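You operate a simulated robot arm through the tools that you are given. There is no shell and no other tool.

The job below is to be done with a simulated robot arm. You get a single attempt, and the scene is never put back.

Task
Clamp the orange block in the vice and buff polish over its top.
Fine: put the pad back, free the vice again and leave the block in it. A coat counts when it lies all over at full strength: go over it till it gets no stronger.

The check looks at the end state, three seconds after you hand in, the way a careful person would. Anything else that was tipped, shoved, dropped, spilled or broken makes it a failure.

Robot
A 6-joint arm with a two-finger parallel gripper, fixed in place. Base frame: the origin is on the floor under the middle of its stand, x ahead of it, y to its left, z up; the work surface is at about z = 80. Readings come in cm, rad, newtons and seconds.
It reaches about 106.6 cm from its shoulder. Its first joint turns from -2.897 to 2.897 rad. Payload 3.91 kg.
The TCP is the grasp point between the finger pads, 3 cm short of the fingertips. In the tool frame z runs along the fingers and y along their closing line. The gripper opens to 11 cm. The fingers are 2 cm wide and 1 cm thick; the gripper's body (4.8 by 11.2 cm) begins 5.5 cm behind the TCP.
Orientation is told as [roll, pitch, yaw] about the base's x, y, z axes, in that order, counted from this pose: with the fingers straight down and closing along the base's y, the tool's x points along the base's -x, its y along +y and its z along -z.

Tools
- The arm moves only by the tool apply_moves. Its argument "targets" is a list of rows, each a list of 3 entries, a list of its own where there are three numbers: the shift along the tool's x, y, z in cm, then the turn, a rotation vector about the tool's x, y, z in rad, then the gripper command, from -1 (fully open) to 1 (shut), values between in proportion. In form: [[[dx, dy, dz], [ax, ay, az], gripper], ...]. A call has 1 to 20 rows; each row shifts and turns the commanded pose from where the row before left it, along the tool's axes as they then stand. Each row takes 0.2 s and may step no farther than 5 cm and 0.15 rad from the row before; otherwise, or with a gripper value out of range, the whole call is refused. A pose out of reach is approached as far as the arm can. The call stops where the force on the tool passes 60 N (or 10 N more than at its start, if that is more) or the arm is blocked; 0.2 s more then pass. Each finger travels about 15.3 cm/s and halts on what it meets, pressing with about 40 N; the grip force reading is that of the motor and also rises with nothing between the fingers. The clock runs only during rows and for 0.2 s after the last one: add rows that do not move to give the fingers time. The reply holds the time, the measured pose of the TCP, the force on the tool along the base axes, the opening and the grip force, in the units named above and with some noise, with the torque about the TCP (base axes, N m) and any sound that the robot's microphone picked up, and new pictures: "show" is both (left out), scene, wrist or none.
- Cameras (640 x 400 px; columns grow to the right, rows downward): "scene" is fixed at [40.85, -64.59, 144.82]; the picture's right is [0.57, 0.82, 0.00], its down [0.79, -0.55, -0.28] and it looks along [-0.23, 0.16, -0.96] (base axes); focal length 227 px, centre (320, 200). "wrist" rides on the gripper at [7.2, 1.7, -10.3] in the tool frame; the picture's right is [-0.23, 0.97, 0.00], its down [-0.76, -0.18, -0.62] and it looks along [-0.61, -0.14, 0.78] (tool axes); focal length 222 px, centre (320, 200). There is no depth. A picture from a camera that has moved, and an enlarged one, comes with that camera's place and axes in the base frame and with its lens. The place of the scene camera against the robot may be out by one fixed shift of up to 1.2 cm in any direction.
- enlarge(camera, box): a new picture of the part [left, top, right, bottom] of that camera's present view, enlarged. It takes no simulated time.
- finish_job(): hands the job in; it is judged then, once.

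Nothing tells you positions but the pictures and the camera data. Unless the task says otherwise, let go and move clear before handing in.

The tools are called after "Request:" as a command line: name --argument value ..., lists and objects as JSON in quotes. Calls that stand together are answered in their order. apply_moves: Moves the arm, as the interface text tells. Its arguments: {"type":"object","properties":{"targets":{"type":"array"},"show":{"type":"string","enum":["both","scene","wrist","none"]}},"required":["targets"]} The other tools are called the same way: enlarge (camera, box) takes an enlarged picture of a part of a camera's view; finish_job () hands the job in.

At the start:

```text
time: 0.0
tool_pos: [17.21, -55.08, 112.5]
ee_rot: [-0.001, 0.0, 0.0]
contact_force: [-1.3, 0.7, -0.4]
torque: [0.02, -0.01, 0.04]
opening: 11.0
gripper_force: 0.0
```

scene: 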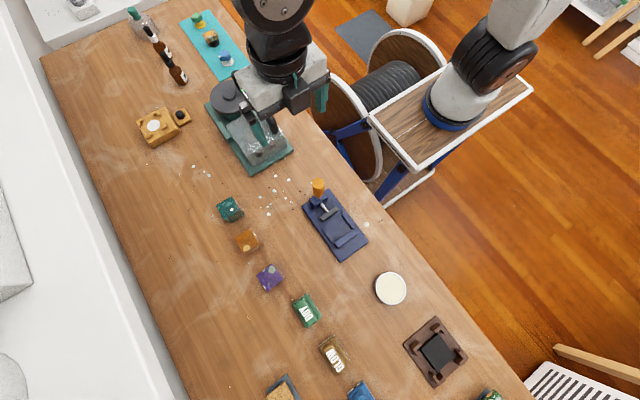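
wrist: 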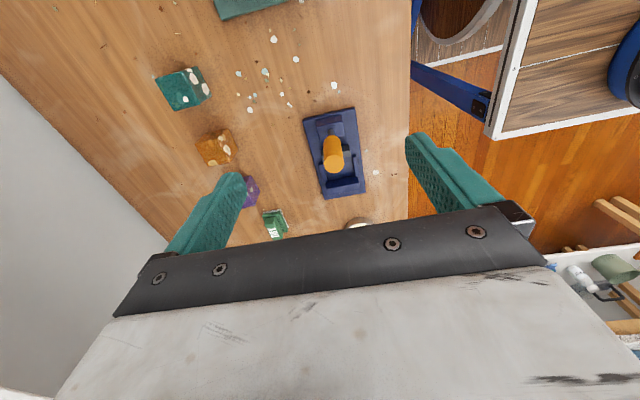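

I see a bench with blocks, a blue vice with an orange handle, several labelled blocks/pads and a dark tray. I'll look closer before moving.

Request:
enlarge --camera "scene" --box '[200, 160, 400, 285]'

Request:
enlarge --camera "scene" --box '[240, 260, 500, 400]'

Request:
enlarge --camera "scene" --box '[60, 0, 340, 180]'

Request:
enlarge --camera "wrist" --box '[140, 40, 400, 240]'

```text
3.20 times, centred on (300, 222) of scene
camera zoom: at [40.85, -64.59, 144.82], right [0.57, 0.82, 0.0], down [0.79, -0.55, -0.28], along [-0.23, 0.16, -0.96], focal length 728 px, centre (384, 128)
```

zoom: 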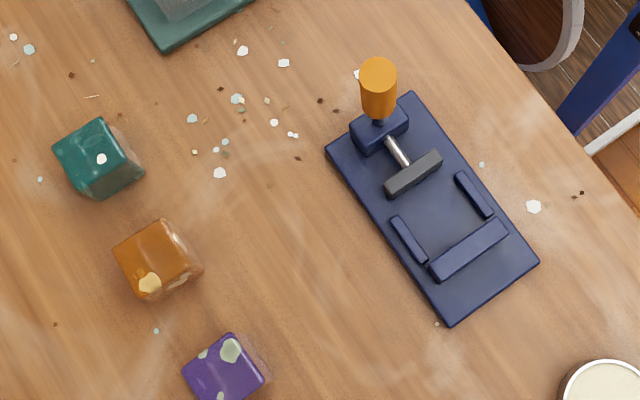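

```text
2.46 times, centred on (370, 330) of scene
camera zoom: at [40.85, -64.59, 144.82], right [0.57, 0.82, 0.0], down [0.79, -0.55, -0.28], along [-0.23, 0.16, -0.96], focal length 560 px, centre (197, -120)
```

zoom: 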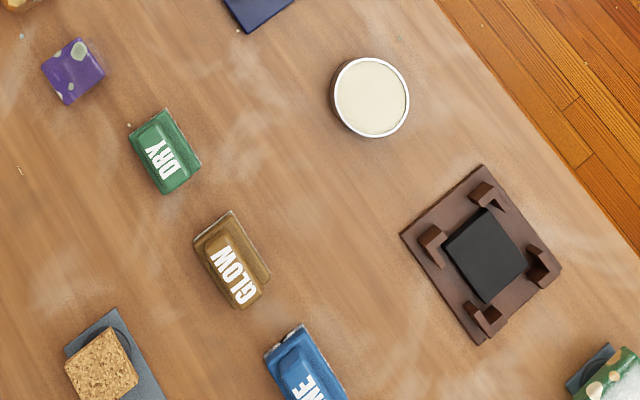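

```text
2.22 times, centred on (200, 90) of scene
camera zoom: at [40.85, -64.59, 144.82], right [0.57, 0.82, 0.0], down [0.79, -0.55, -0.28], along [-0.23, 0.16, -0.96], focal length 505 px, centre (587, 444)
```

zoom: 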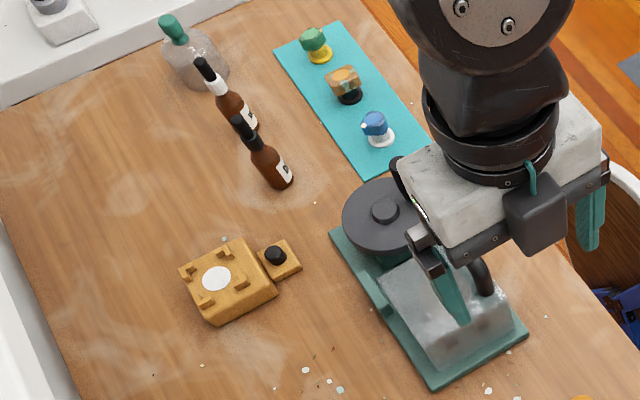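

```text
2.00 times, centred on (270, 140) of wrist
camera zoom: at [10.14, -53.56, 122.73], right [0.23, 0.97, 0.0], down [0.76, -0.18, 0.62], along [0.61, -0.14, -0.78], focal length 444 px, centre (420, 320)
```

zoom: 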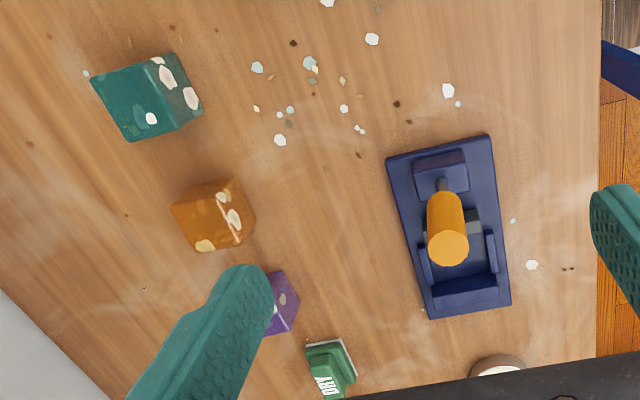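

The orange block stands near [24, -77], the vice near [34, -55], and tools labelled DRY, GLOW and a blue one lie further along x. I'll move the arm toward +x at a safe height to read the labels with the wrist camera.

Request:
apply_moves --targets '[[[-4, -1, 0], [0, 0, 0], -1], [[-4, -1, 0], [0, 0, 0], -1], [[-4, -1, 0], [0, 0, 0], -1], [[-4, -1, 0], [0, 0, 0], -1], [[-4, -1, 0], [0, 0, 0], -1], [[-4, -1, 0], [0, 0, 0], -1], [[-4, -1, 0], [0, 0, 0], -1]]' --show "both"

```text
time: 1.6
tool_pos: [45.25, -62.1, 112.36]
ee_rot: [0.002, 0.0, 0.002]
contact_force: [-0.7, -1.7, 1.1]
torque: [-0.01, 0.0, 0.0]
opening: 10.98
gripper_force: 0.1
camera wrist: at [38.09, -60.5, 122.56], right [0.23, 0.97, 0.0], down [0.76, -0.18, 0.62], along [0.61, -0.14, -0.78], focal length 222 px, centre (320, 200)
```

scene: 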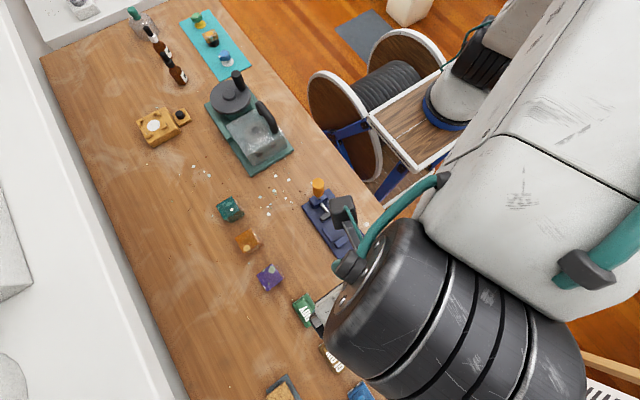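
wrist: 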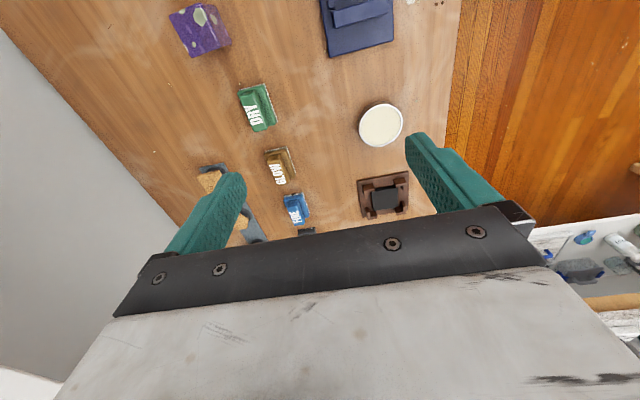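

Several pads and holders are visible in the wrist view. I'll enlarge to read their labels.

Request:
enlarge --camera "wrist" --box '[190, 70, 430, 240]'

Request:
enlarge --camera "wrist" --box '[240, 80, 320, 140]'

Request:
enlarge --camera "wrist" --box '[250, 140, 340, 240]'

Request:
enlarge --camera "scene" --box '[130, 0, 330, 180]'

```text
2.35 times, centred on (310, 155) of wrist
camera zoom: at [38.09, -60.5, 122.56], right [0.23, 0.97, 0.0], down [0.76, -0.18, 0.62], along [0.61, -0.14, -0.78], focal length 523 px, centre (344, 306)
```

zoom: 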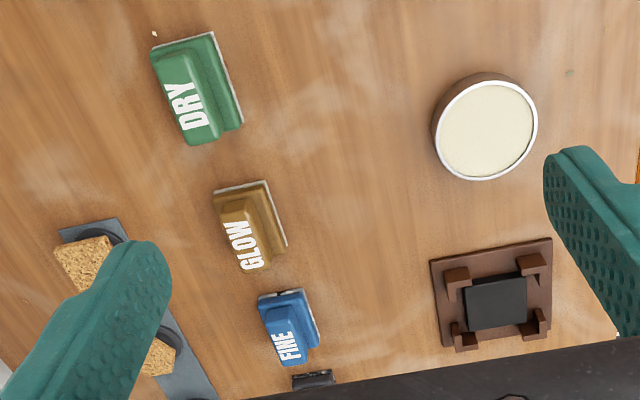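

```text
6.67 times, centred on (280, 110) of wrist
camera zoom: at [38.09, -60.5, 122.56], right [0.23, 0.97, 0.0], down [0.76, -0.18, 0.62], along [0.61, -0.14, -0.78], focal length 1481 px, centre (587, 800)
```

zoom: 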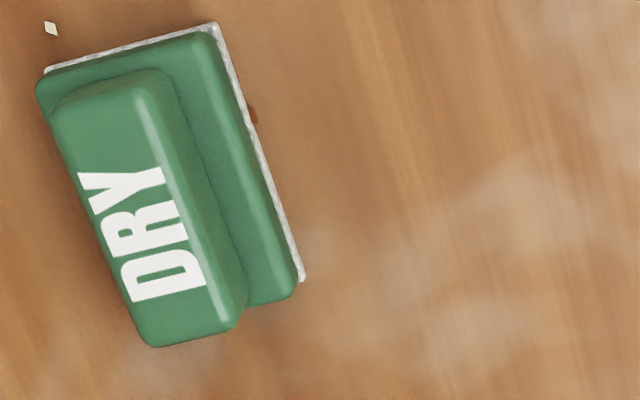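

```text
4.00 times, centred on (295, 190) of wrist
camera zoom: at [38.09, -60.5, 122.56], right [0.23, 0.97, 0.0], down [0.76, -0.18, 0.62], along [0.61, -0.14, -0.78], focal length 888 px, centre (420, 240)
```

zoom: 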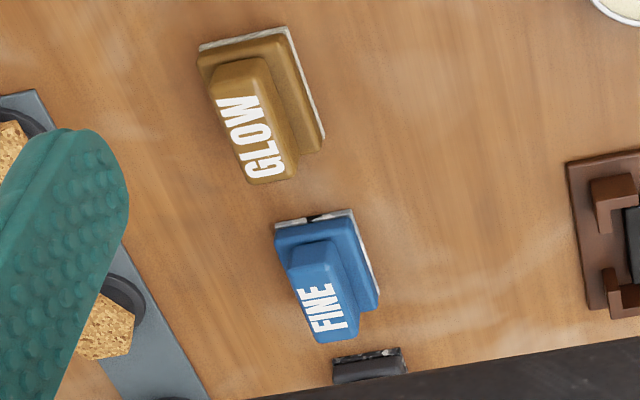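

```text
2.22 times, centred on (230, 90) of scene
camera zoom: at [40.85, -64.59, 144.82], right [0.57, 0.82, 0.0], down [0.79, -0.55, -0.28], along [-0.23, 0.16, -0.96], focal length 505 px, centre (520, 444)
```

zoom: 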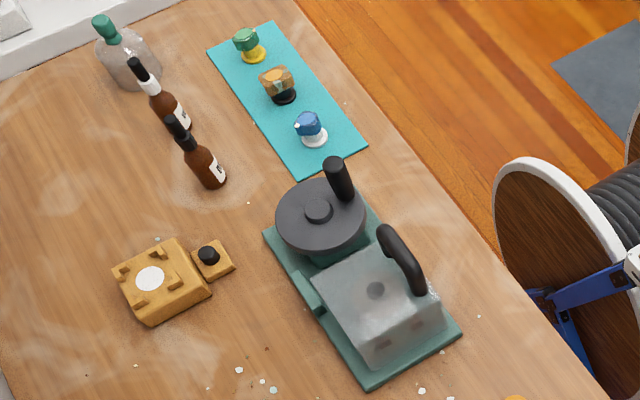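

I read DRY (green), GLOW (ochre) and FINE (blue), plus another dark pad partly hidden. I'll move further along x to see the rest.

Request:
apply_moves --targets '[[[-4, 0, 0], [0, 0, 0], -1], [[-4, 0, 0], [0, 0, 0], -1], [[-4, 0, 0], [0, 0, 0], -1], [[-4, 0, 0], [0, 0, 0], -1], [[-4, 0, 0], [0, 0, 0], -1]]' --show "both"

```text
time: 2.8
tool_pos: [65.18, -62.21, 112.71]
ee_rot: [0.0, -0.001, 0.001]
contact_force: [0.0, 0.4, 0.7]
torque: [0.0, -0.08, 0.0]
opening: 11.03
gripper_force: 0.1
camera wrist: at [58.07, -60.52, 122.93], right [0.23, 0.97, 0.0], down [0.76, -0.18, 0.62], along [0.61, -0.14, -0.78], focal length 222 px, centre (320, 200)
```

scene: 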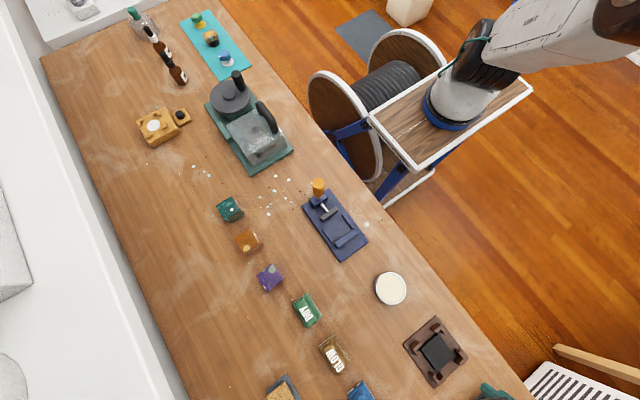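
wrist: 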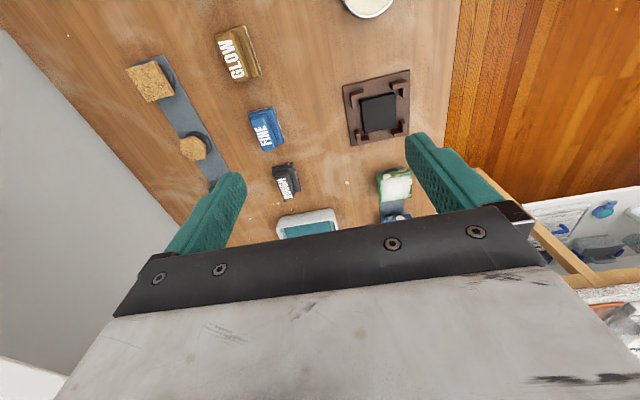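

Request:
enlarge --camera "wrist" --box '[110, 10, 440, 245]'

Request:
enlarge --camera "wrist" --box '[240, 130, 440, 250]'

```text
1.70 times, centred on (275, 128) of wrist
camera zoom: at [58.07, -60.52, 122.93], right [0.23, 0.97, 0.0], down [0.76, -0.18, 0.62], along [0.61, -0.14, -0.78], focal length 378 px, centre (397, 323)
```

zoom: 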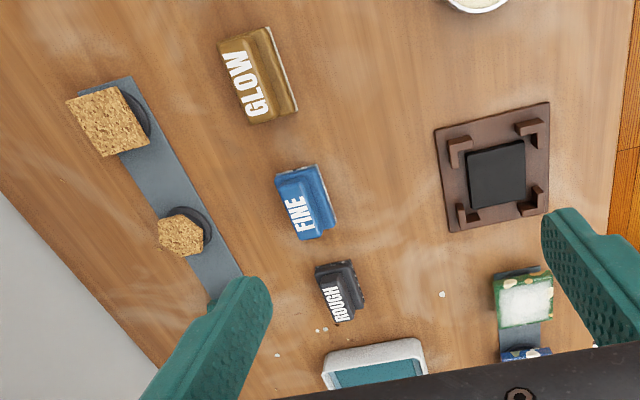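

```text
3.20 times, centred on (340, 190) of wrist
camera zoom: at [58.07, -60.52, 122.93], right [0.23, 0.97, 0.0], down [0.76, -0.18, 0.62], along [0.61, -0.14, -0.78], focal length 711 px, centre (256, 232)
```

zoom: 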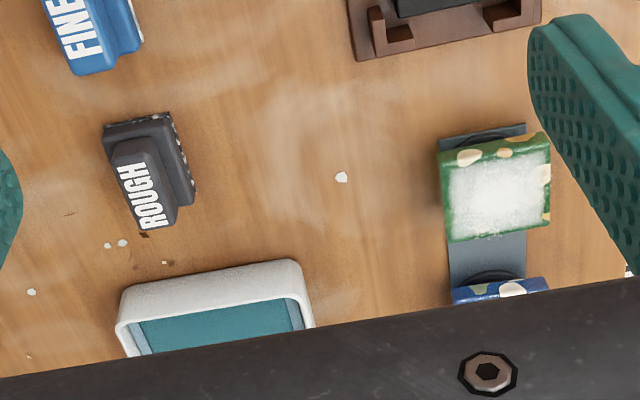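

The four pads are ROUGH, FINE, GLOW and DRY, so GLOW looks like the polish pad. Now I'll look in detail at the vice, the orange block and the tin from the scene camera.

Request:
enlarge --camera "scene" --box '[290, 170, 380, 270]'

Request:
enlarge --camera "scene" --box '[220, 220, 280, 260]'

Request:
enlarge --camera "scene" --box '[310, 330, 370, 380]'

Request:
enlarge --camera "scene" --box '[365, 265, 425, 310]'

Request:
enlarge --camera "scene" --box '[180, 5, 250, 75]'

```text
4.00 times, centred on (335, 220) of scene
camera zoom: at [40.85, -64.59, 144.82], right [0.57, 0.82, 0.0], down [0.79, -0.55, -0.28], along [-0.23, 0.16, -0.96], focal length 910 px, centre (260, 120)
```

zoom: 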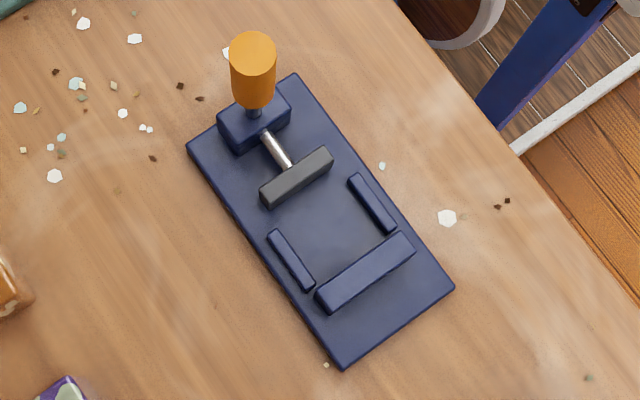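

```text
10.00 times, centred on (250, 240) of scene
camera zoom: at [40.85, -64.59, 144.82], right [0.57, 0.82, 0.0], down [0.79, -0.55, -0.28], along [-0.23, 0.16, -0.96], focal length 2274 px, centre (1020, -200)
```

zoom: 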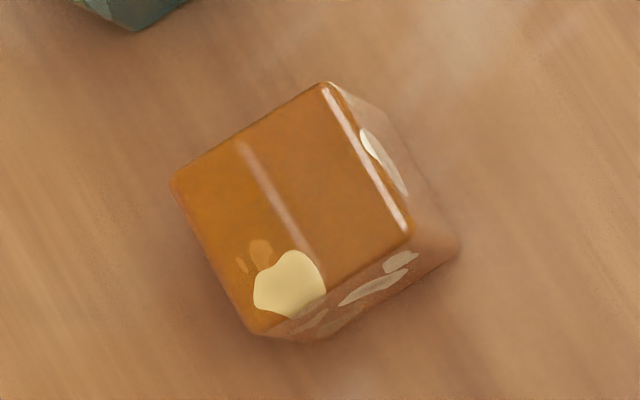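

```text
8.00 times, centred on (340, 355) of scene
camera zoom: at [40.85, -64.59, 144.82], right [0.57, 0.82, 0.0], down [0.79, -0.55, -0.28], along [-0.23, 0.16, -0.96], focal length 1819 px, centre (160, -1040)
```

zoom: 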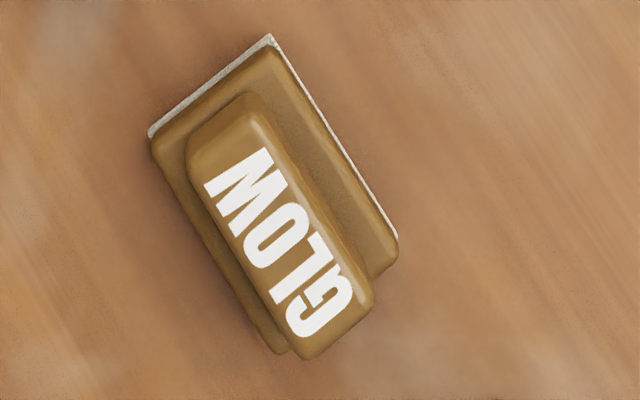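

```text
8.89 times, centred on (395, 288) of scene
camera zoom: at [40.85, -64.59, 144.82], right [0.57, 0.82, 0.0], down [0.79, -0.55, -0.28], along [-0.23, 0.16, -0.96], focal length 2021 px, centre (-347, -578)
```

zoom: 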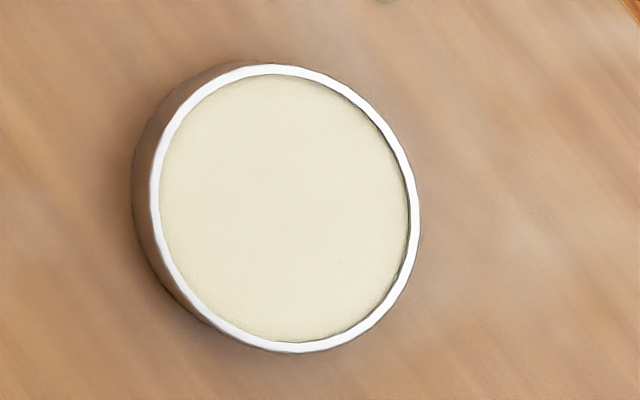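

```text
5.71 times, centred on (215, 40) of scene
camera zoom: at [40.85, -64.59, 144.82], right [0.57, 0.82, 0.0], down [0.79, -0.55, -0.28], along [-0.23, 0.16, -0.96], focal length 1300 px, centre (920, 1114)
```

zoom: 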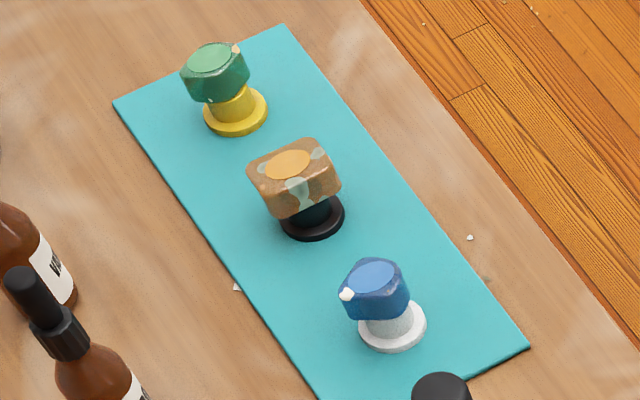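

The vice has a lever (orange grip standing up near [26, -55]), a moving jaw near x=31 and a fixed jaw near x=38; the block is about 4.7 cm square. I'll bring the wrist camera close to the vice for a better look at the lever.

Request:
apply_moves --targets '[[[4.8, 0.7, 0], [0, 0, 0], -1], [[4.8, 0.7, 0], [0, 0, 0], -1], [[4.8, 0.7, 0], [0, 0, 0], -1], [[4.8, 0.7, 0], [0, 0, 0], -1], [[4.8, 0.7, 0], [0, 0, 0], -1], [[4.8, 0.7, 0], [0, 0, 0], -1], [[4.8, 0.7, 0], [0, 0, 0], -1], [[4.8, 0.7, 0], [0, 0, 0], -1], [[4.8, 0.7, 0], [0, 0, 0], -1], [[4.8, 0.7, 0], [0, 0, 0], -1], [[2, 0, 3], [0, 0, 0], -1], [[0, 0, 4], [0, 0, 0], -1], [[0, 0, 3], [0, 0, 0], -1]]' --show "wrist"

```text
time: 5.6
tool_pos: [15.22, -55.41, 102.58]
ee_rot: [0.001, 0.0, -0.001]
contact_force: [-0.4, -0.8, -0.9]
torque: [-0.02, -0.03, 0.0]
opening: 10.99
gripper_force: 0.0
camera wrist: at [8.04, -53.63, 112.89], right [0.23, 0.97, 0.0], down [0.76, -0.18, 0.62], along [0.61, -0.14, -0.78], focal length 222 px, centre (320, 200)
```

wrist: 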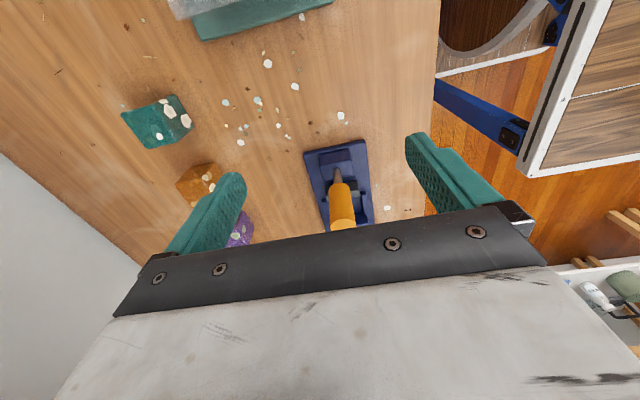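

The lever stands upright over the near end of the vice. I'll turn the wrist by 90° and look at the vice from its -y side.

Request:
apply_moves --targets '[[[0, 0, -2], [0, 0, -0.1428], -1], [[0, 0, -2], [0, 0, -0.1428], -1], [[0, 0, -2], [0, 0, -0.1428], -1], [[0, 0, 0], [0, 0, -0.1428], -1], [[0, 0, 0], [0, 0, -0.1428], -1], [[0, 0, 0], [0, 0, -0.1428], -1], [[0, 0, 0], [0, 0, -0.1428], -1], [[0, 0, 0], [0, 0, -0.1428], -1], [[0, 0, 0], [0, 0, -0.1428], -1], [[0, 0, 0], [0, 0, -0.1428], -1], [[0, 0, 0], [0, 0, -0.1428], -1], [[3.5, -4, 0], [0, 0, 0], -1], [[3.5, -4, 0], [0, 0, 0], -1], [[3.5, -4, 0], [0, 0, 0], -1]]' --show "wrist"

```text
refused: row 12 steps farther than a row can; nothing moved
```

The last rows stepped slightly too far; I'll resend with smaller steps.

Request:
apply_moves --targets '[[[0, 0, -2], [0, 0, -0.1428], -1], [[0, 0, -2], [0, 0, -0.1428], -1], [[0, 0, -2], [0, 0, -0.1428], -1], [[0, 0, 0], [0, 0, -0.1428], -1], [[0, 0, 0], [0, 0, -0.1428], -1], [[0, 0, 0], [0, 0, -0.1428], -1], [[0, 0, 0], [0, 0, -0.1428], -1], [[0, 0, 0], [0, 0, -0.1428], -1], [[0, 0, 0], [0, 0, -0.1428], -1], [[0, 0, 0], [0, 0, -0.1428], -1], [[0, 0, 0], [0, 0, -0.1428], -1], [[2.6, -3, 0], [0, 0, 0], -1], [[2.6, -3, 0], [0, 0, 0], -1], [[2.6, -3, 0], [0, 0, 0], -1], [[2.6, -3, 0], [0, 0, 0], -1]]' --show "wrist"

```text
time: 8.8
tool_pos: [29.38, -67.79, 107.7]
ee_rot: [0.031, 0.005, 1.393]
contact_force: [0.5, -0.6, 0.4]
torque: [-0.05, 0.0, 0.01]
opening: 11.01
gripper_force: 0.1
out of reach, approached as far as the arm can: row 10, 11
camera wrist: at [26.94, -74.77, 118.07], right [-0.92, 0.4, 0.03], down [0.33, 0.72, 0.61], along [0.22, 0.57, -0.79], focal length 222 px, centre (320, 200)
```

wrist: 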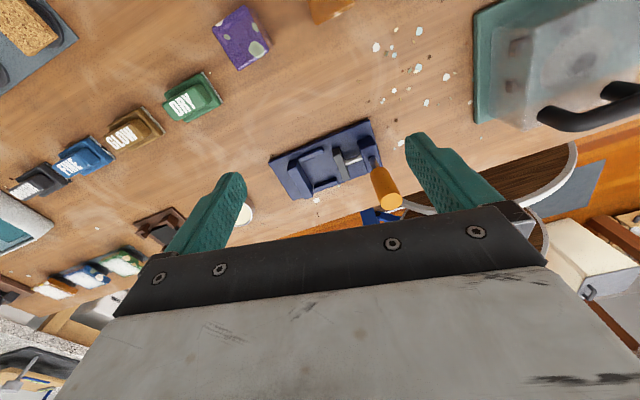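

I can see the vice side-on now. I'll enlarge it.

Request:
enlarge --camera "wrist" --box '[250, 100, 420, 220]'

Request:
enlarge --camera "wrist" --box '[60, 50, 270, 250]'

```text
3.33 times, centred on (335, 160) of wrist
camera zoom: at [26.94, -74.77, 118.07], right [-0.92, 0.4, 0.03], down [0.33, 0.72, 0.61], along [0.22, 0.57, -0.79], focal length 740 px, centre (270, 333)
```

zoom: 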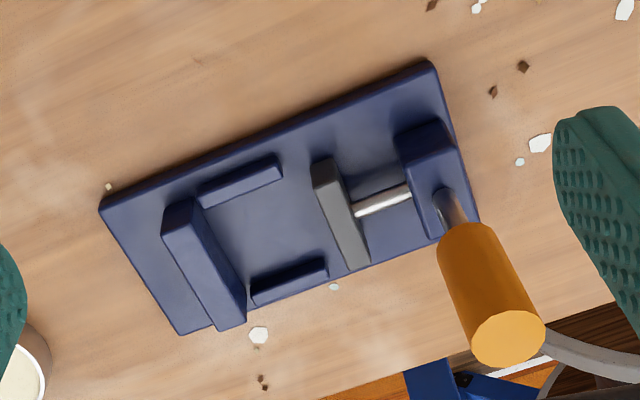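

```text
2.00 times, centred on (165, 150) of wrist
camera zoom: at [26.94, -74.77, 118.07], right [-0.92, 0.4, 0.03], down [0.33, 0.72, 0.61], along [0.22, 0.57, -0.79], focal length 444 px, centre (630, 300)
```

zoom: 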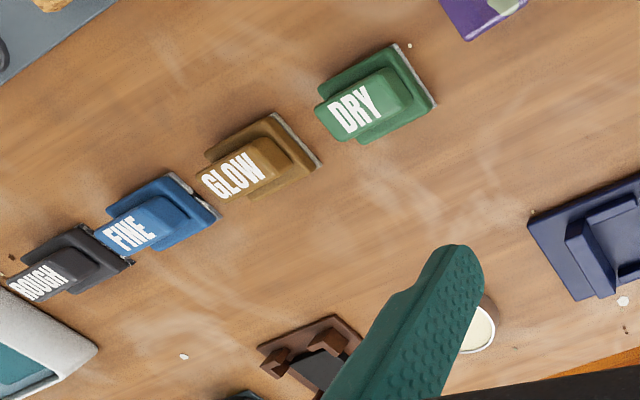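

I'll zoom in further on the vice jaws and rails to measure the gap.

Request:
enlarge --camera "wrist" --box '[270, 130, 350, 200]'

Request:
enlarge --camera "wrist" --box '[330, 115, 410, 215]'

```text
5.71 times, centred on (310, 165) of wrist
camera zoom: at [26.94, -74.77, 118.07], right [-0.92, 0.4, 0.03], down [0.33, 0.72, 0.61], along [0.22, 0.57, -0.79], focal length 1269 px, centre (377, 400)
```

zoom: 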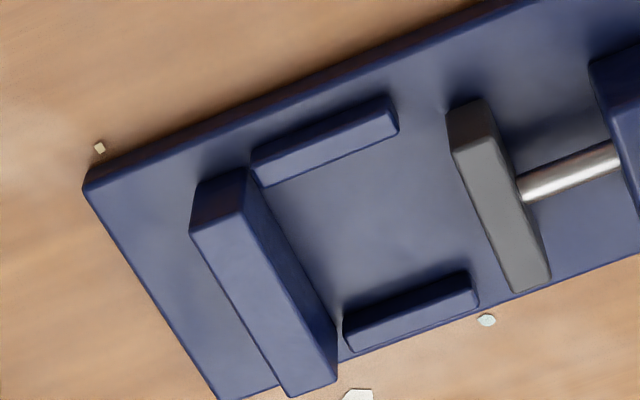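

```text
4.00 times, centred on (370, 165) of wrist
camera zoom: at [26.94, -74.77, 118.07], right [-0.92, 0.4, 0.03], down [0.33, 0.72, 0.61], along [0.22, 0.57, -0.79], focal length 888 px, centre (120, 340)
```

zoom: 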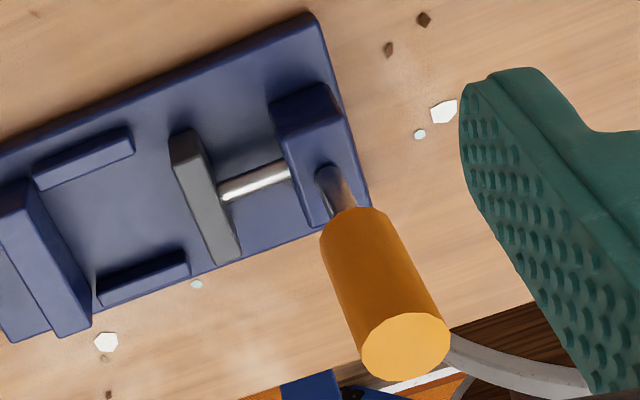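

The vice geometry reads: jaw faces at about x=30.7 and 37.3, centreline y≈-55.1, plate top z≈81.2, jaw tops z≈84. Now I'll turn the wrist back and hover over the orange block.

Request:
apply_moves --targets '[[[0, 0, 0], [0, 0, 0.1428], -1], [[0, 0, 0], [0, 0, 0.1428], -1], [[0, 0, 0], [0, 0, 0.1428], -1], [[0, 0, 0], [0, 0, 0.1428], -1], [[0, 0, 0], [0, 0, 0.1428], -1], [[0, 0, 0], [0, 0, 0.1428], -1], [[0, 0, 0], [0, 0, 0.1428], -1], [[0, 0, 0], [0, 0, 0.1428], -1], [[0, 0, 0], [0, 0, 0.1428], -1], [[0, 0, 0], [0, 0, 0.1428], -1], [[0, 0, 0], [0, 0, 0], -1]]' --show "wrist"

```text
time: 11.2
tool_pos: [29.61, -67.81, 107.64]
ee_rot: [0.0, 0.031, -0.036]
contact_force: [0.1, 0.1, -0.2]
torque: [0.0, -0.01, 0.01]
opening: 11.0
gripper_force: 0.0
camera wrist: at [23.0, -65.87, 118.27], right [0.26, 0.96, -0.01], down [0.77, -0.21, 0.6], along [0.58, -0.16, -0.8], focal length 222 px, centre (320, 200)
```

wrist: 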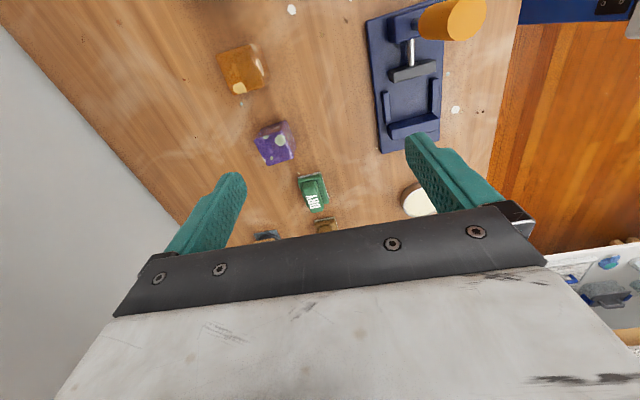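

The yaw limit left small residual tilts (pitch 0.031, yaw -0.036), so I'll correct these while moving above the orange block.

Request:
apply_moves --targets '[[[0, 0, 0], [0, -0.031, -0.036], -1], [[2.7, -3.0, 1.0], [0, 0, 0], -1], [[2.7, -3.0, 1.0], [0, 0, 0], -1], [[0, -3.2, 2], [0, 0, 0], -1], [[0, 0, 0], [0, 0, 0], -1]]' --show "wrist"

```text
time: 12.4
tool_pos: [24.04, -77.07, 103.5]
ee_rot: [0.0, 0.001, 0.001]
contact_force: [0.5, -0.4, 0.1]
torque: [-0.02, -0.01, 0.0]
opening: 11.0
gripper_force: 0.0
camera wrist: at [17.03, -75.35, 113.87], right [0.23, 0.97, 0.0], down [0.76, -0.18, 0.62], along [0.61, -0.14, -0.78], focal length 222 px, centre (320, 200)
```

wrist: 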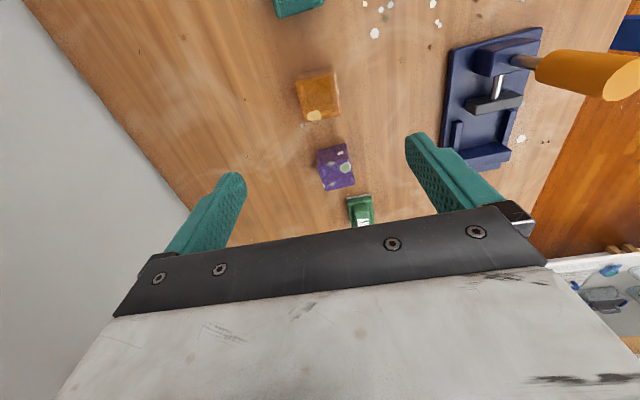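

Request:
enlarge --camera "wrist" --box '[288, 62, 352, 126]'

Request:
enlarge --camera "wrist" --box '[430, 20, 640, 180]'

```text
6.25 times, centred on (320, 94) of wrist
camera zoom: at [17.03, -75.35, 113.87], right [0.23, 0.97, 0.0], down [0.76, -0.18, 0.62], along [0.61, -0.14, -0.78], focal length 1388 px, centre (320, 862)
```

zoom: 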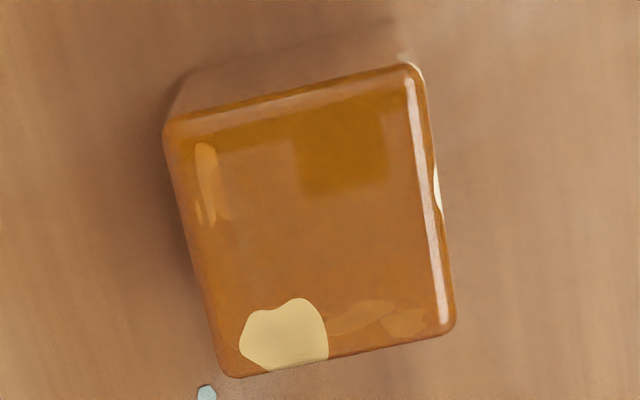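

```text
2.50 times, centred on (535, 100) of wrist
camera zoom: at [17.03, -75.35, 113.87], right [0.23, 0.97, 0.0], down [0.76, -0.18, 0.62], along [0.61, -0.14, -0.78], focal length 555 px, centre (-218, 450)
```

zoom: 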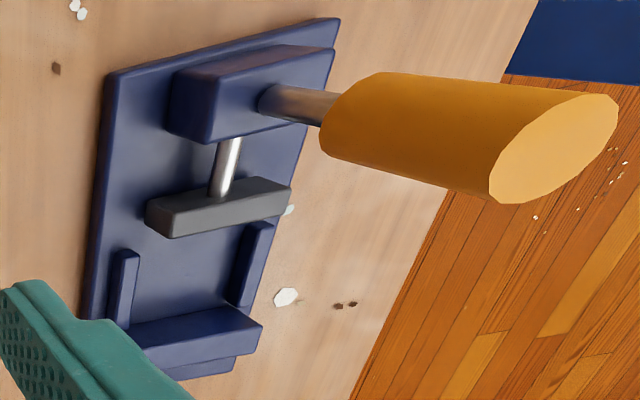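

The orange block is centred near [24.2, -77.0], about 4.9 cm wide, nearly axis-aligned, directly under the TCP. I'll descend so the fingertips stop at z≈82 and grip it along y.

Request:
apply_moves --targets '[[[-0.15, 0.05, 4.5], [0, 0, 0], -1], [[0, 0, 4.5], [0, 0, 0], -1], [[0, 0, 4], [0, 0, 0], -1], [[0, 0, 3], [0, 0, 0], -1], [[0, 0, 2.5], [0, 0, 0], -1], [[0, 0, 0], [0, 0, 0], -1]]' --show "both"

```text
time: 13.8
tool_pos: [24.39, -76.81, 85.19]
ee_rot: [-0.001, -0.001, 0.001]
contact_force: [-0.8, -0.3, -0.1]
torque: [0.0, 0.02, 0.0]
opening: 11.0
gripper_force: 0.0
camera wrist: at [17.22, -75.21, 95.58], right [0.23, 0.97, 0.0], down [0.76, -0.18, 0.62], along [0.61, -0.14, -0.78], focal length 222 px, centre (320, 200)
```

scene: 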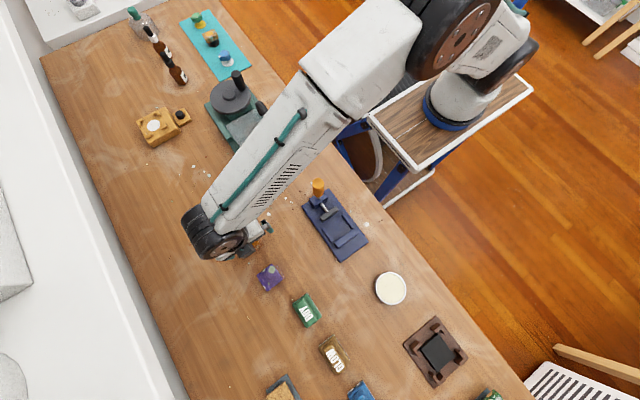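
wrist: 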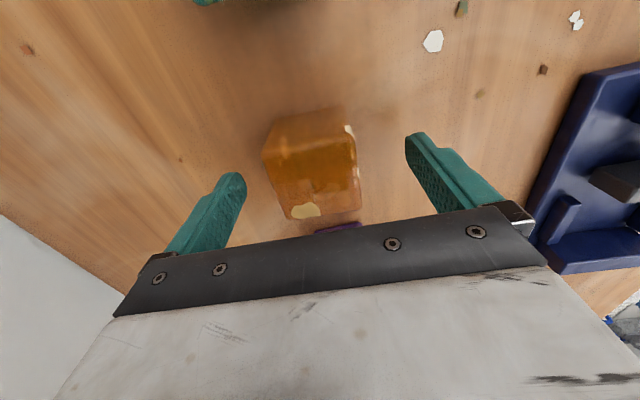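

The block sits between the open fingers. I'll close the gripper on it.

Request:
apply_moves --targets '[[[0, 0, 0], [0, 0, 0], 1], [[0, 0, 0], [0, 0, 0], 1], [[0, 0, 0], [0, 0, 0], 1], [[0, 0, 0], [0, 0, 0], 1]]' --show "wrist"

```text
time: 14.8
tool_pos: [24.27, -76.72, 85.29]
ee_rot: [0.001, 0.0, 0.0]
contact_force: [1.1, -0.5, -0.2]
torque: [0.04, 0.01, 0.01]
opening: 4.98
gripper_force: 40.3
camera wrist: at [17.22, -75.22, 95.61], right [0.23, 0.97, 0.0], down [0.76, -0.18, 0.62], along [0.61, -0.14, -0.78], focal length 222 px, centre (320, 200)
```

wrist: 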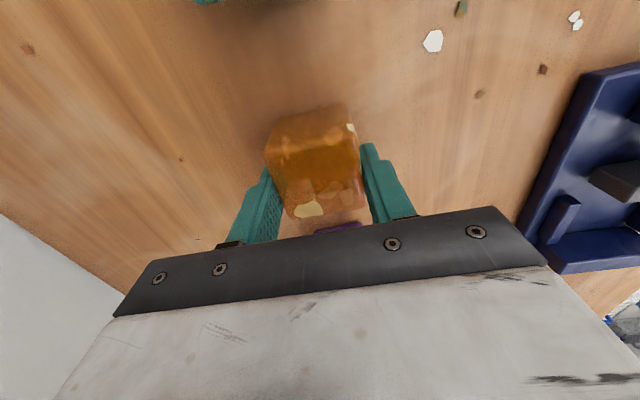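

The fingers hold the block at 4.98 cm opening. I'll zoom in to measure where the block sits along x relative to the TCP.

Request:
enlarge --camera "wrist" --box '[250, 90, 380, 230]'

```text
2.86 times, centred on (315, 160) of wrist
camera zoom: at [17.22, -75.22, 95.61], right [0.23, 0.97, 0.0], down [0.76, -0.18, 0.62], along [0.61, -0.14, -0.78], focal length 635 px, centre (334, 314)
```

zoom: 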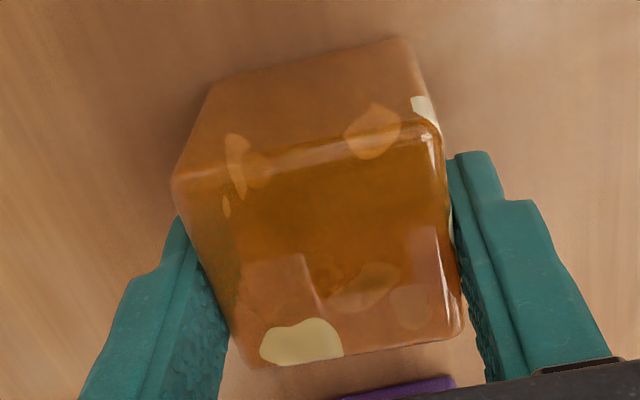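

The block is held well, but with the camera on the -x side it would come close to the lever when placing. I'll lift and turn the wrist the other way (towards yaw -π) so the camera ends up on the far side, checking reach as I go.

Request:
apply_moves --targets '[[[0, 0, -2], [0, 0, 0], 1], [[0, 0, -4], [0, 0, 0], 1], [[0, 0, -5], [0, 0, 0], 1], [[0, 0, -5], [0, 0, 0], 1], [[-3, 0, 0], [0, 0, 0.1428], 1], [[0, 0, 0], [0, 0, 0.1428], 1], [[0, 0, 0], [0, 0, 0.1428], 1], [[0, 0, 0], [0, 0, 0.1428], 1], [[0, 0, 0], [0, 0, 0.1428], 1], [[0, 0, 0], [0, 0, 0.1428], 1], [[0, 0, 0], [0, 0, 0.1428], 1], [[0, 0, 0], [0, 0, 0.1428], 1], [[0, 0, 0], [0, 0, 0.1428], 1], [[0, 0, 0], [0, 0, 0.1428], 1], [[0, 0, 0], [0, 0, 0.1428], 1]]' --show "both"

```text
time: 18.0
tool_pos: [27.38, -76.93, 101.36]
ee_rot: [0.0, -0.001, -1.574]
contact_force: [0.2, -0.1, -2.0]
torque: [0.0, 0.01, 0.01]
opening: 4.95
gripper_force: 39.7
camera wrist: at [29.27, -69.76, 111.58], right [0.97, -0.23, 0.0], down [-0.18, -0.76, 0.62], along [-0.14, -0.61, -0.78], focal length 222 px, centre (320, 200)
```

scene: 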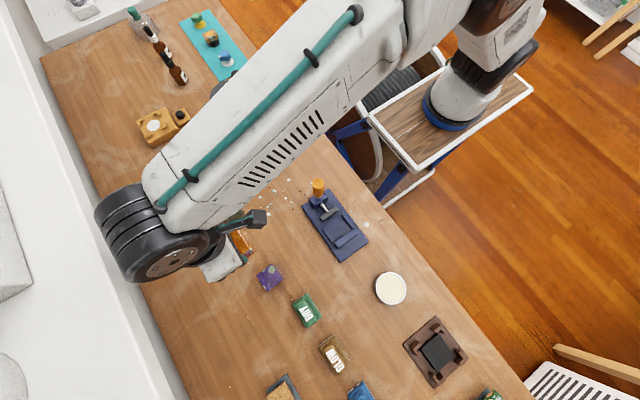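
wrist: 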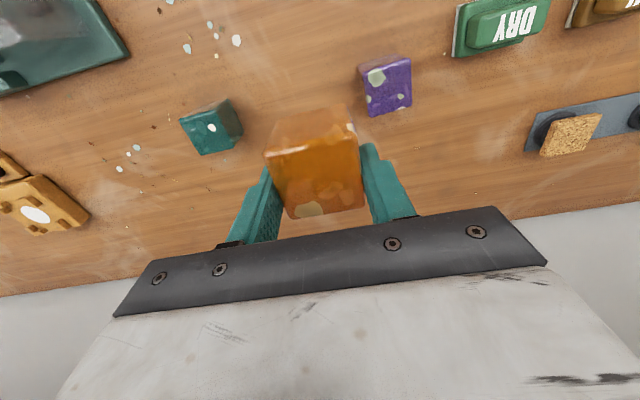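

Rotation to -π/2 worked with the block held firmly. I'll continue to -π.

Request:
apply_moves --targets '[[[0, 0, 0], [0, 0, 0.1425], 1], [[0, 0, 0], [0, 0, 0.1425], 1], [[0, 0, 0], [0, 0, 0.1425], 1], [[0, 0, 0], [0, 0, 0.1425], 1], [[0, 0, 0], [0, 0, 0.1425], 1], [[0, 0, 0], [0, 0, 0.1425], 1], [[0, 0, 0], [0, 0, 0.1425], 1], [[0, 0, 0], [0, 0, 0.1425], 1], [[0, 0, 0], [0, 0, 0.1425], 1], [[0, 0, 0], [0, 0, 0.1425], 1], [[0, 0, 0], [0, 0, 0.1425], 1]]' --show "wrist"

```text
time: 20.4
tool_pos: [27.37, -76.97, 101.35]
ee_rot: [0.002, 0.001, -3.137]
contact_force: [0.5, -0.6, -1.9]
torque: [0.01, 0.01, -0.01]
opening: 4.99
gripper_force: 40.3
camera wrist: at [34.76, -78.74, 111.6], right [-0.22, -0.97, 0.0], down [-0.76, 0.17, 0.62], along [-0.61, 0.14, -0.78], focal length 222 px, centre (320, 200)
```

wrist: 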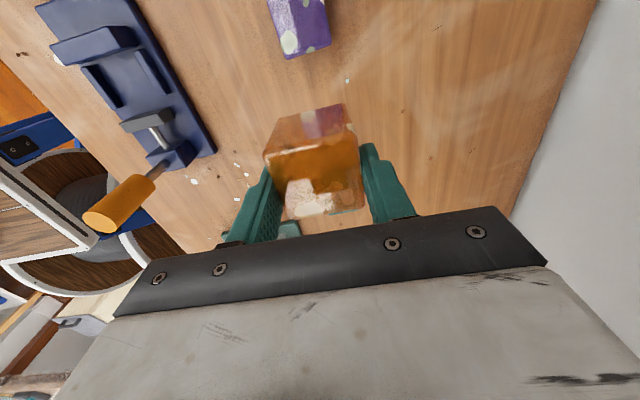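

Yaw -π is reachable and the camera now sits on the +x side. I'll re-measure the vice from this view.

Request:
enlarge --camera "wrist" --box '[30, 0, 230, 240]'

```text
1.67 times, centred on (130, 120) of wrist
camera zoom: at [34.76, -78.74, 111.6], right [-0.22, -0.97, 0.0], down [-0.76, 0.17, 0.62], along [-0.61, 0.14, -0.78], focal length 370 px, centre (637, 333)
```

zoom: 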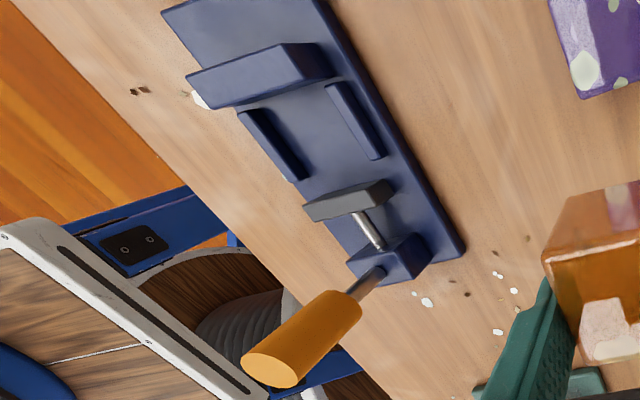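

I'll carry the block to hover above the vice: x to 34.0 first, then y to -55.1.

Request:
apply_moves --targets '[[[3.3, 0, 0], [0, 0, 0], 1], [[3.3, 0, 0], [0, 0, 0], 1], [[0, -4.38, 0], [0, 0, 0], 1], [[0, -4.38, 0], [0, 0, 0], 1], [[0, -4.38, 0], [0, 0, 0], 1], [[0, -4.38, 0], [0, 0, 0], 1], [[0, -4.38, 0], [0, 0, 0], 1], [[0, 0, 0], [0, 0, 0], 1]]' --show "both"

```text
time: 22.2
tool_pos: [33.85, -55.08, 100.91]
ee_rot: [0.001, 0.0, -3.136]
contact_force: [0.4, 0.2, -1.1]
torque: [0.04, -0.03, 0.0]
opening: 4.97
gripper_force: 39.9
camera wrist: at [41.34, -56.66, 111.28], right [-0.22, -0.97, 0.0], down [-0.76, 0.17, 0.62], along [-0.61, 0.14, -0.78], focal length 222 px, centre (320, 200)
```

scene: 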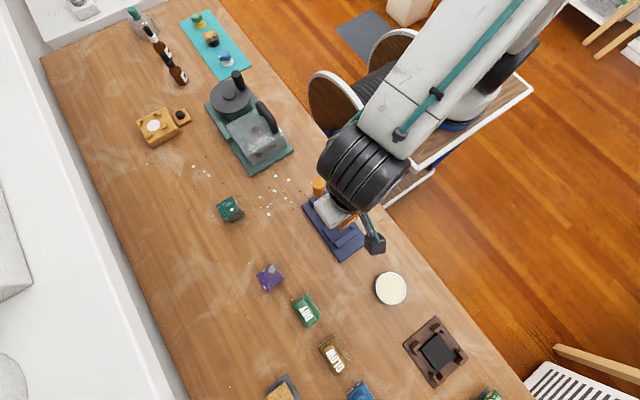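
wrist: 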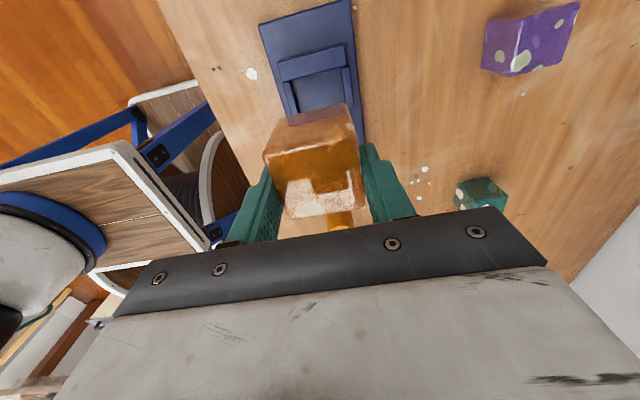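

Request:
enlarge --camera "wrist" --box '[245, 0, 395, 240]'

Request:
enlarge --camera "scene" --box '[290, 170, 400, 270]'

```text
1.67 times, centred on (320, 120) of wrist
camera zoom: at [41.34, -56.66, 111.28], right [-0.22, -0.97, 0.0], down [-0.76, 0.17, 0.62], along [-0.61, 0.14, -0.78], focal length 370 px, centre (320, 333)
```

zoom: 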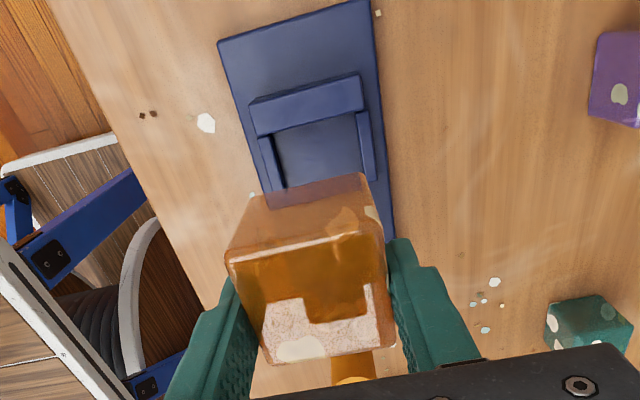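

```text
4.00 times, centred on (345, 220) of scene
camera zoom: at [40.85, -64.59, 144.82], right [0.57, 0.82, 0.0], down [0.79, -0.55, -0.28], along [-0.23, 0.16, -0.96], focal length 910 px, centre (220, 120)
```

zoom: 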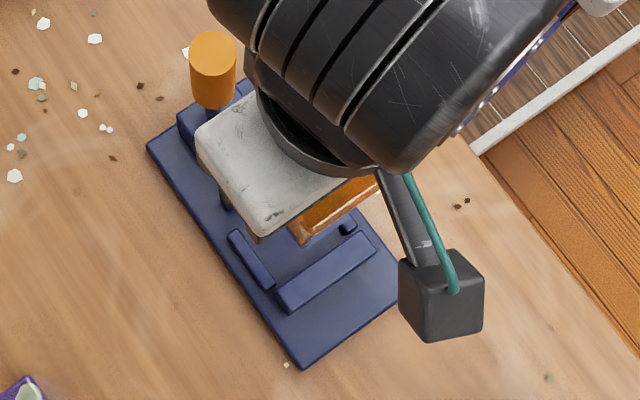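

Measured from here, the fixed jaw face is at x≈37.15 and the rails are centred at y≈-55.0, so the block (centred at [34, -55]) should fit. I'll descend, slowing near the plate.

Request:
apply_moves --targets '[[[0, 0, 4], [0, 0, 0], 1], [[0, 0, 4], [0, 0, 0], 1], [[0, 0, 2.5], [0, 0, 0], 1], [[0, 0, 1.5], [0, 0, 0], 1], [[0, 0, 0], [0, 0, 0], 1]]' --show "both"

```text
time: 23.4
tool_pos: [34.03, -55.19, 88.94]
ee_rot: [0.001, 0.0, -3.138]
contact_force: [-1.0, -0.3, -1.3]
torque: [-0.01, 0.03, 0.02]
opening: 4.95
gripper_force: 39.9
camera wrist: at [41.47, -56.85, 99.35], right [-0.22, -0.97, 0.0], down [-0.76, 0.17, 0.62], along [-0.61, 0.14, -0.78], focal length 222 px, centre (320, 200)
```

scene: 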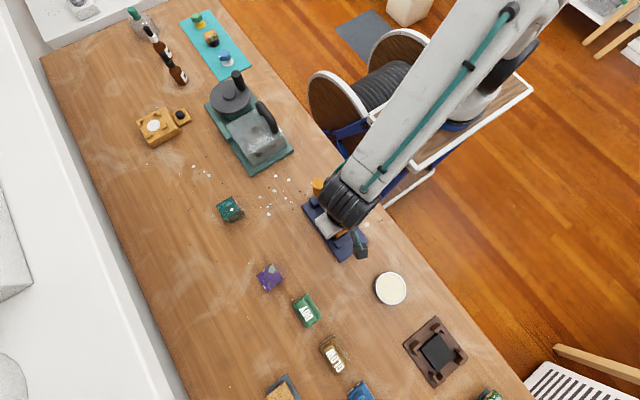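
wrist: 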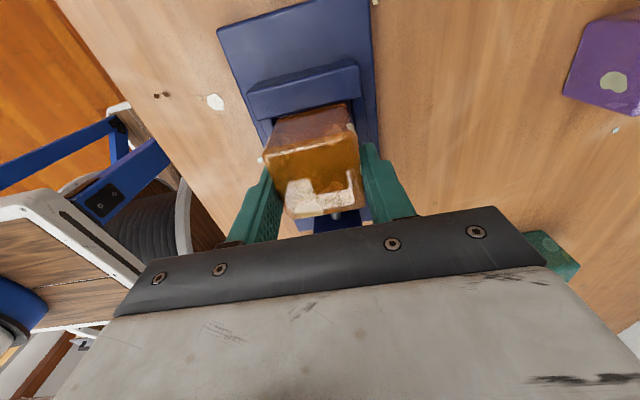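

The block is descending between the jaws. I'll check clearances in detail before the final lowering.

Request:
enlarge --camera "wrist" --box '[220, 0, 420, 240]'

Request:
enlarge --camera "scene" --box '[290, 160, 390, 270]'

```text
1.67 times, centred on (320, 120) of wrist
camera zoom: at [41.47, -56.85, 99.35], right [-0.22, -0.97, 0.0], down [-0.76, 0.17, 0.62], along [-0.61, 0.14, -0.78], focal length 370 px, centre (320, 333)
```

zoom: 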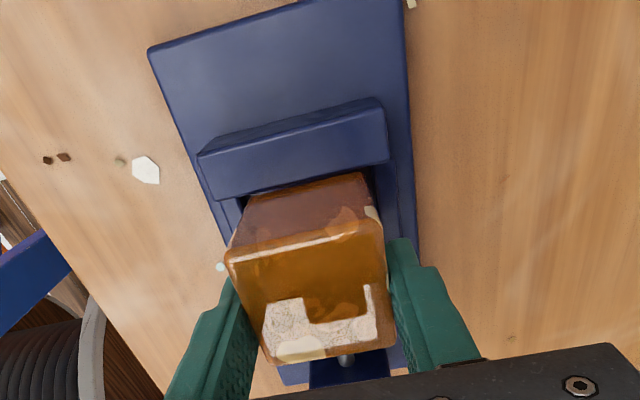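

```text
3.64 times, centred on (340, 215) of scene
camera zoom: at [40.85, -64.59, 144.82], right [0.57, 0.82, 0.0], down [0.79, -0.55, -0.28], along [-0.23, 0.16, -0.96], focal length 827 px, centre (247, 146)
```

zoom: 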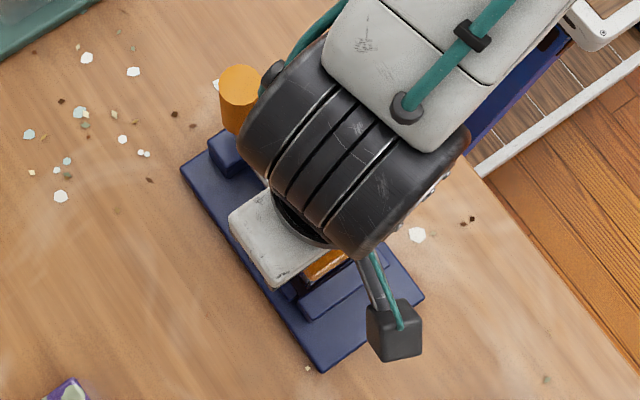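

In the image the block's +x face is only about 0.2–0.3 cm from the fixed jaw, so I'll shift it 0.5 cm toward -x (and 0.1 cm +y) before lowering.

Request:
apply_moves --targets '[[[-0.25, -0.05, 0], [0, 0, 0], 1], [[-0.25, -0.05, 0], [0, 0, 0], 1], [[0, 0, 0.6], [0, 0, 0], 1], [[0, 0, 0.6], [0, 0, 0], 1], [[0, 0, 0.4], [0, 0, 0], 1], [[0, 0, 0], [0, 0, 0], 1]]' --show "wrist"

```text
time: 24.8
tool_pos: [33.47, -54.94, 87.61]
ee_rot: [0.0, 0.0, -3.139]
contact_force: [-0.1, 0.9, -0.9]
torque: [0.03, 0.02, 0.04]
opening: 4.99
gripper_force: 39.5
camera wrist: at [40.77, -56.69, 97.94], right [-0.22, -0.97, 0.0], down [-0.76, 0.17, 0.62], along [-0.61, 0.14, -0.78], focal length 222 px, centre (320, 200)
```

wrist: 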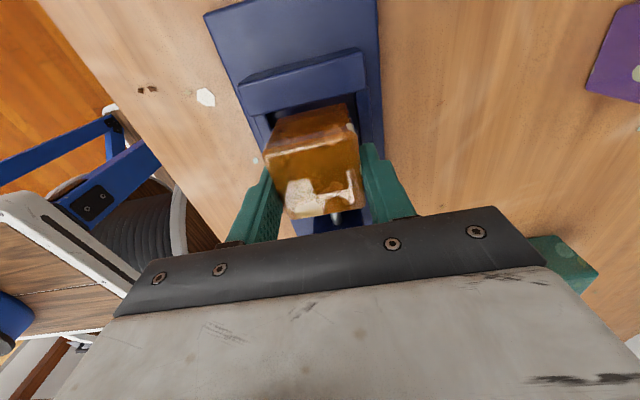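

Clear gaps on both sides now. I'll lower slowly until the block touches the vice plate.

Request:
apply_moves --targets '[[[0, 0, 0.4], [0, 0, 0], 1], [[0, 0, 0.3], [0, 0, 0], 1], [[0, 0, 0.2], [0, 0, 0], 1], [[0, 0, 0], [0, 0, 0], 1]]' --show "wrist"

Request:
enlarge --camera "wrist" --box '[220, 0, 420, 240]'

```text
time: 25.8
tool_pos: [33.38, -54.92, 86.65]
ee_rot: [0.0, 0.0, -3.135]
contact_force: [0.2, 0.2, -0.3]
torque: [0.0, 0.02, 0.01]
opening: 4.98
gripper_force: 39.7
camera wrist: at [40.75, -56.65, 97.03], right [-0.22, -0.97, 0.0], down [-0.76, 0.17, 0.62], along [-0.61, 0.14, -0.78], focal length 222 px, centre (320, 200)
```

wrist: 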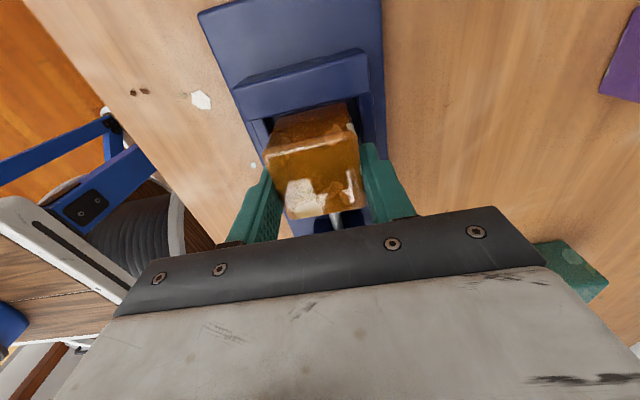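

```text
1.67 times, centred on (320, 120) of wrist
camera zoom: at [40.75, -56.65, 97.03], right [-0.22, -0.97, 0.0], down [-0.76, 0.17, 0.62], along [-0.61, 0.14, -0.78], focal length 370 px, centre (320, 333)
```

zoom: 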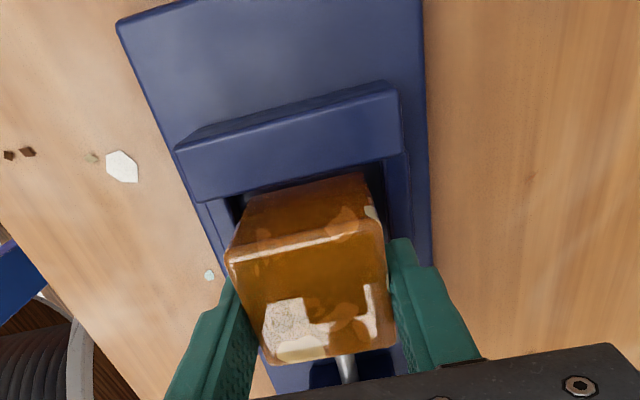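

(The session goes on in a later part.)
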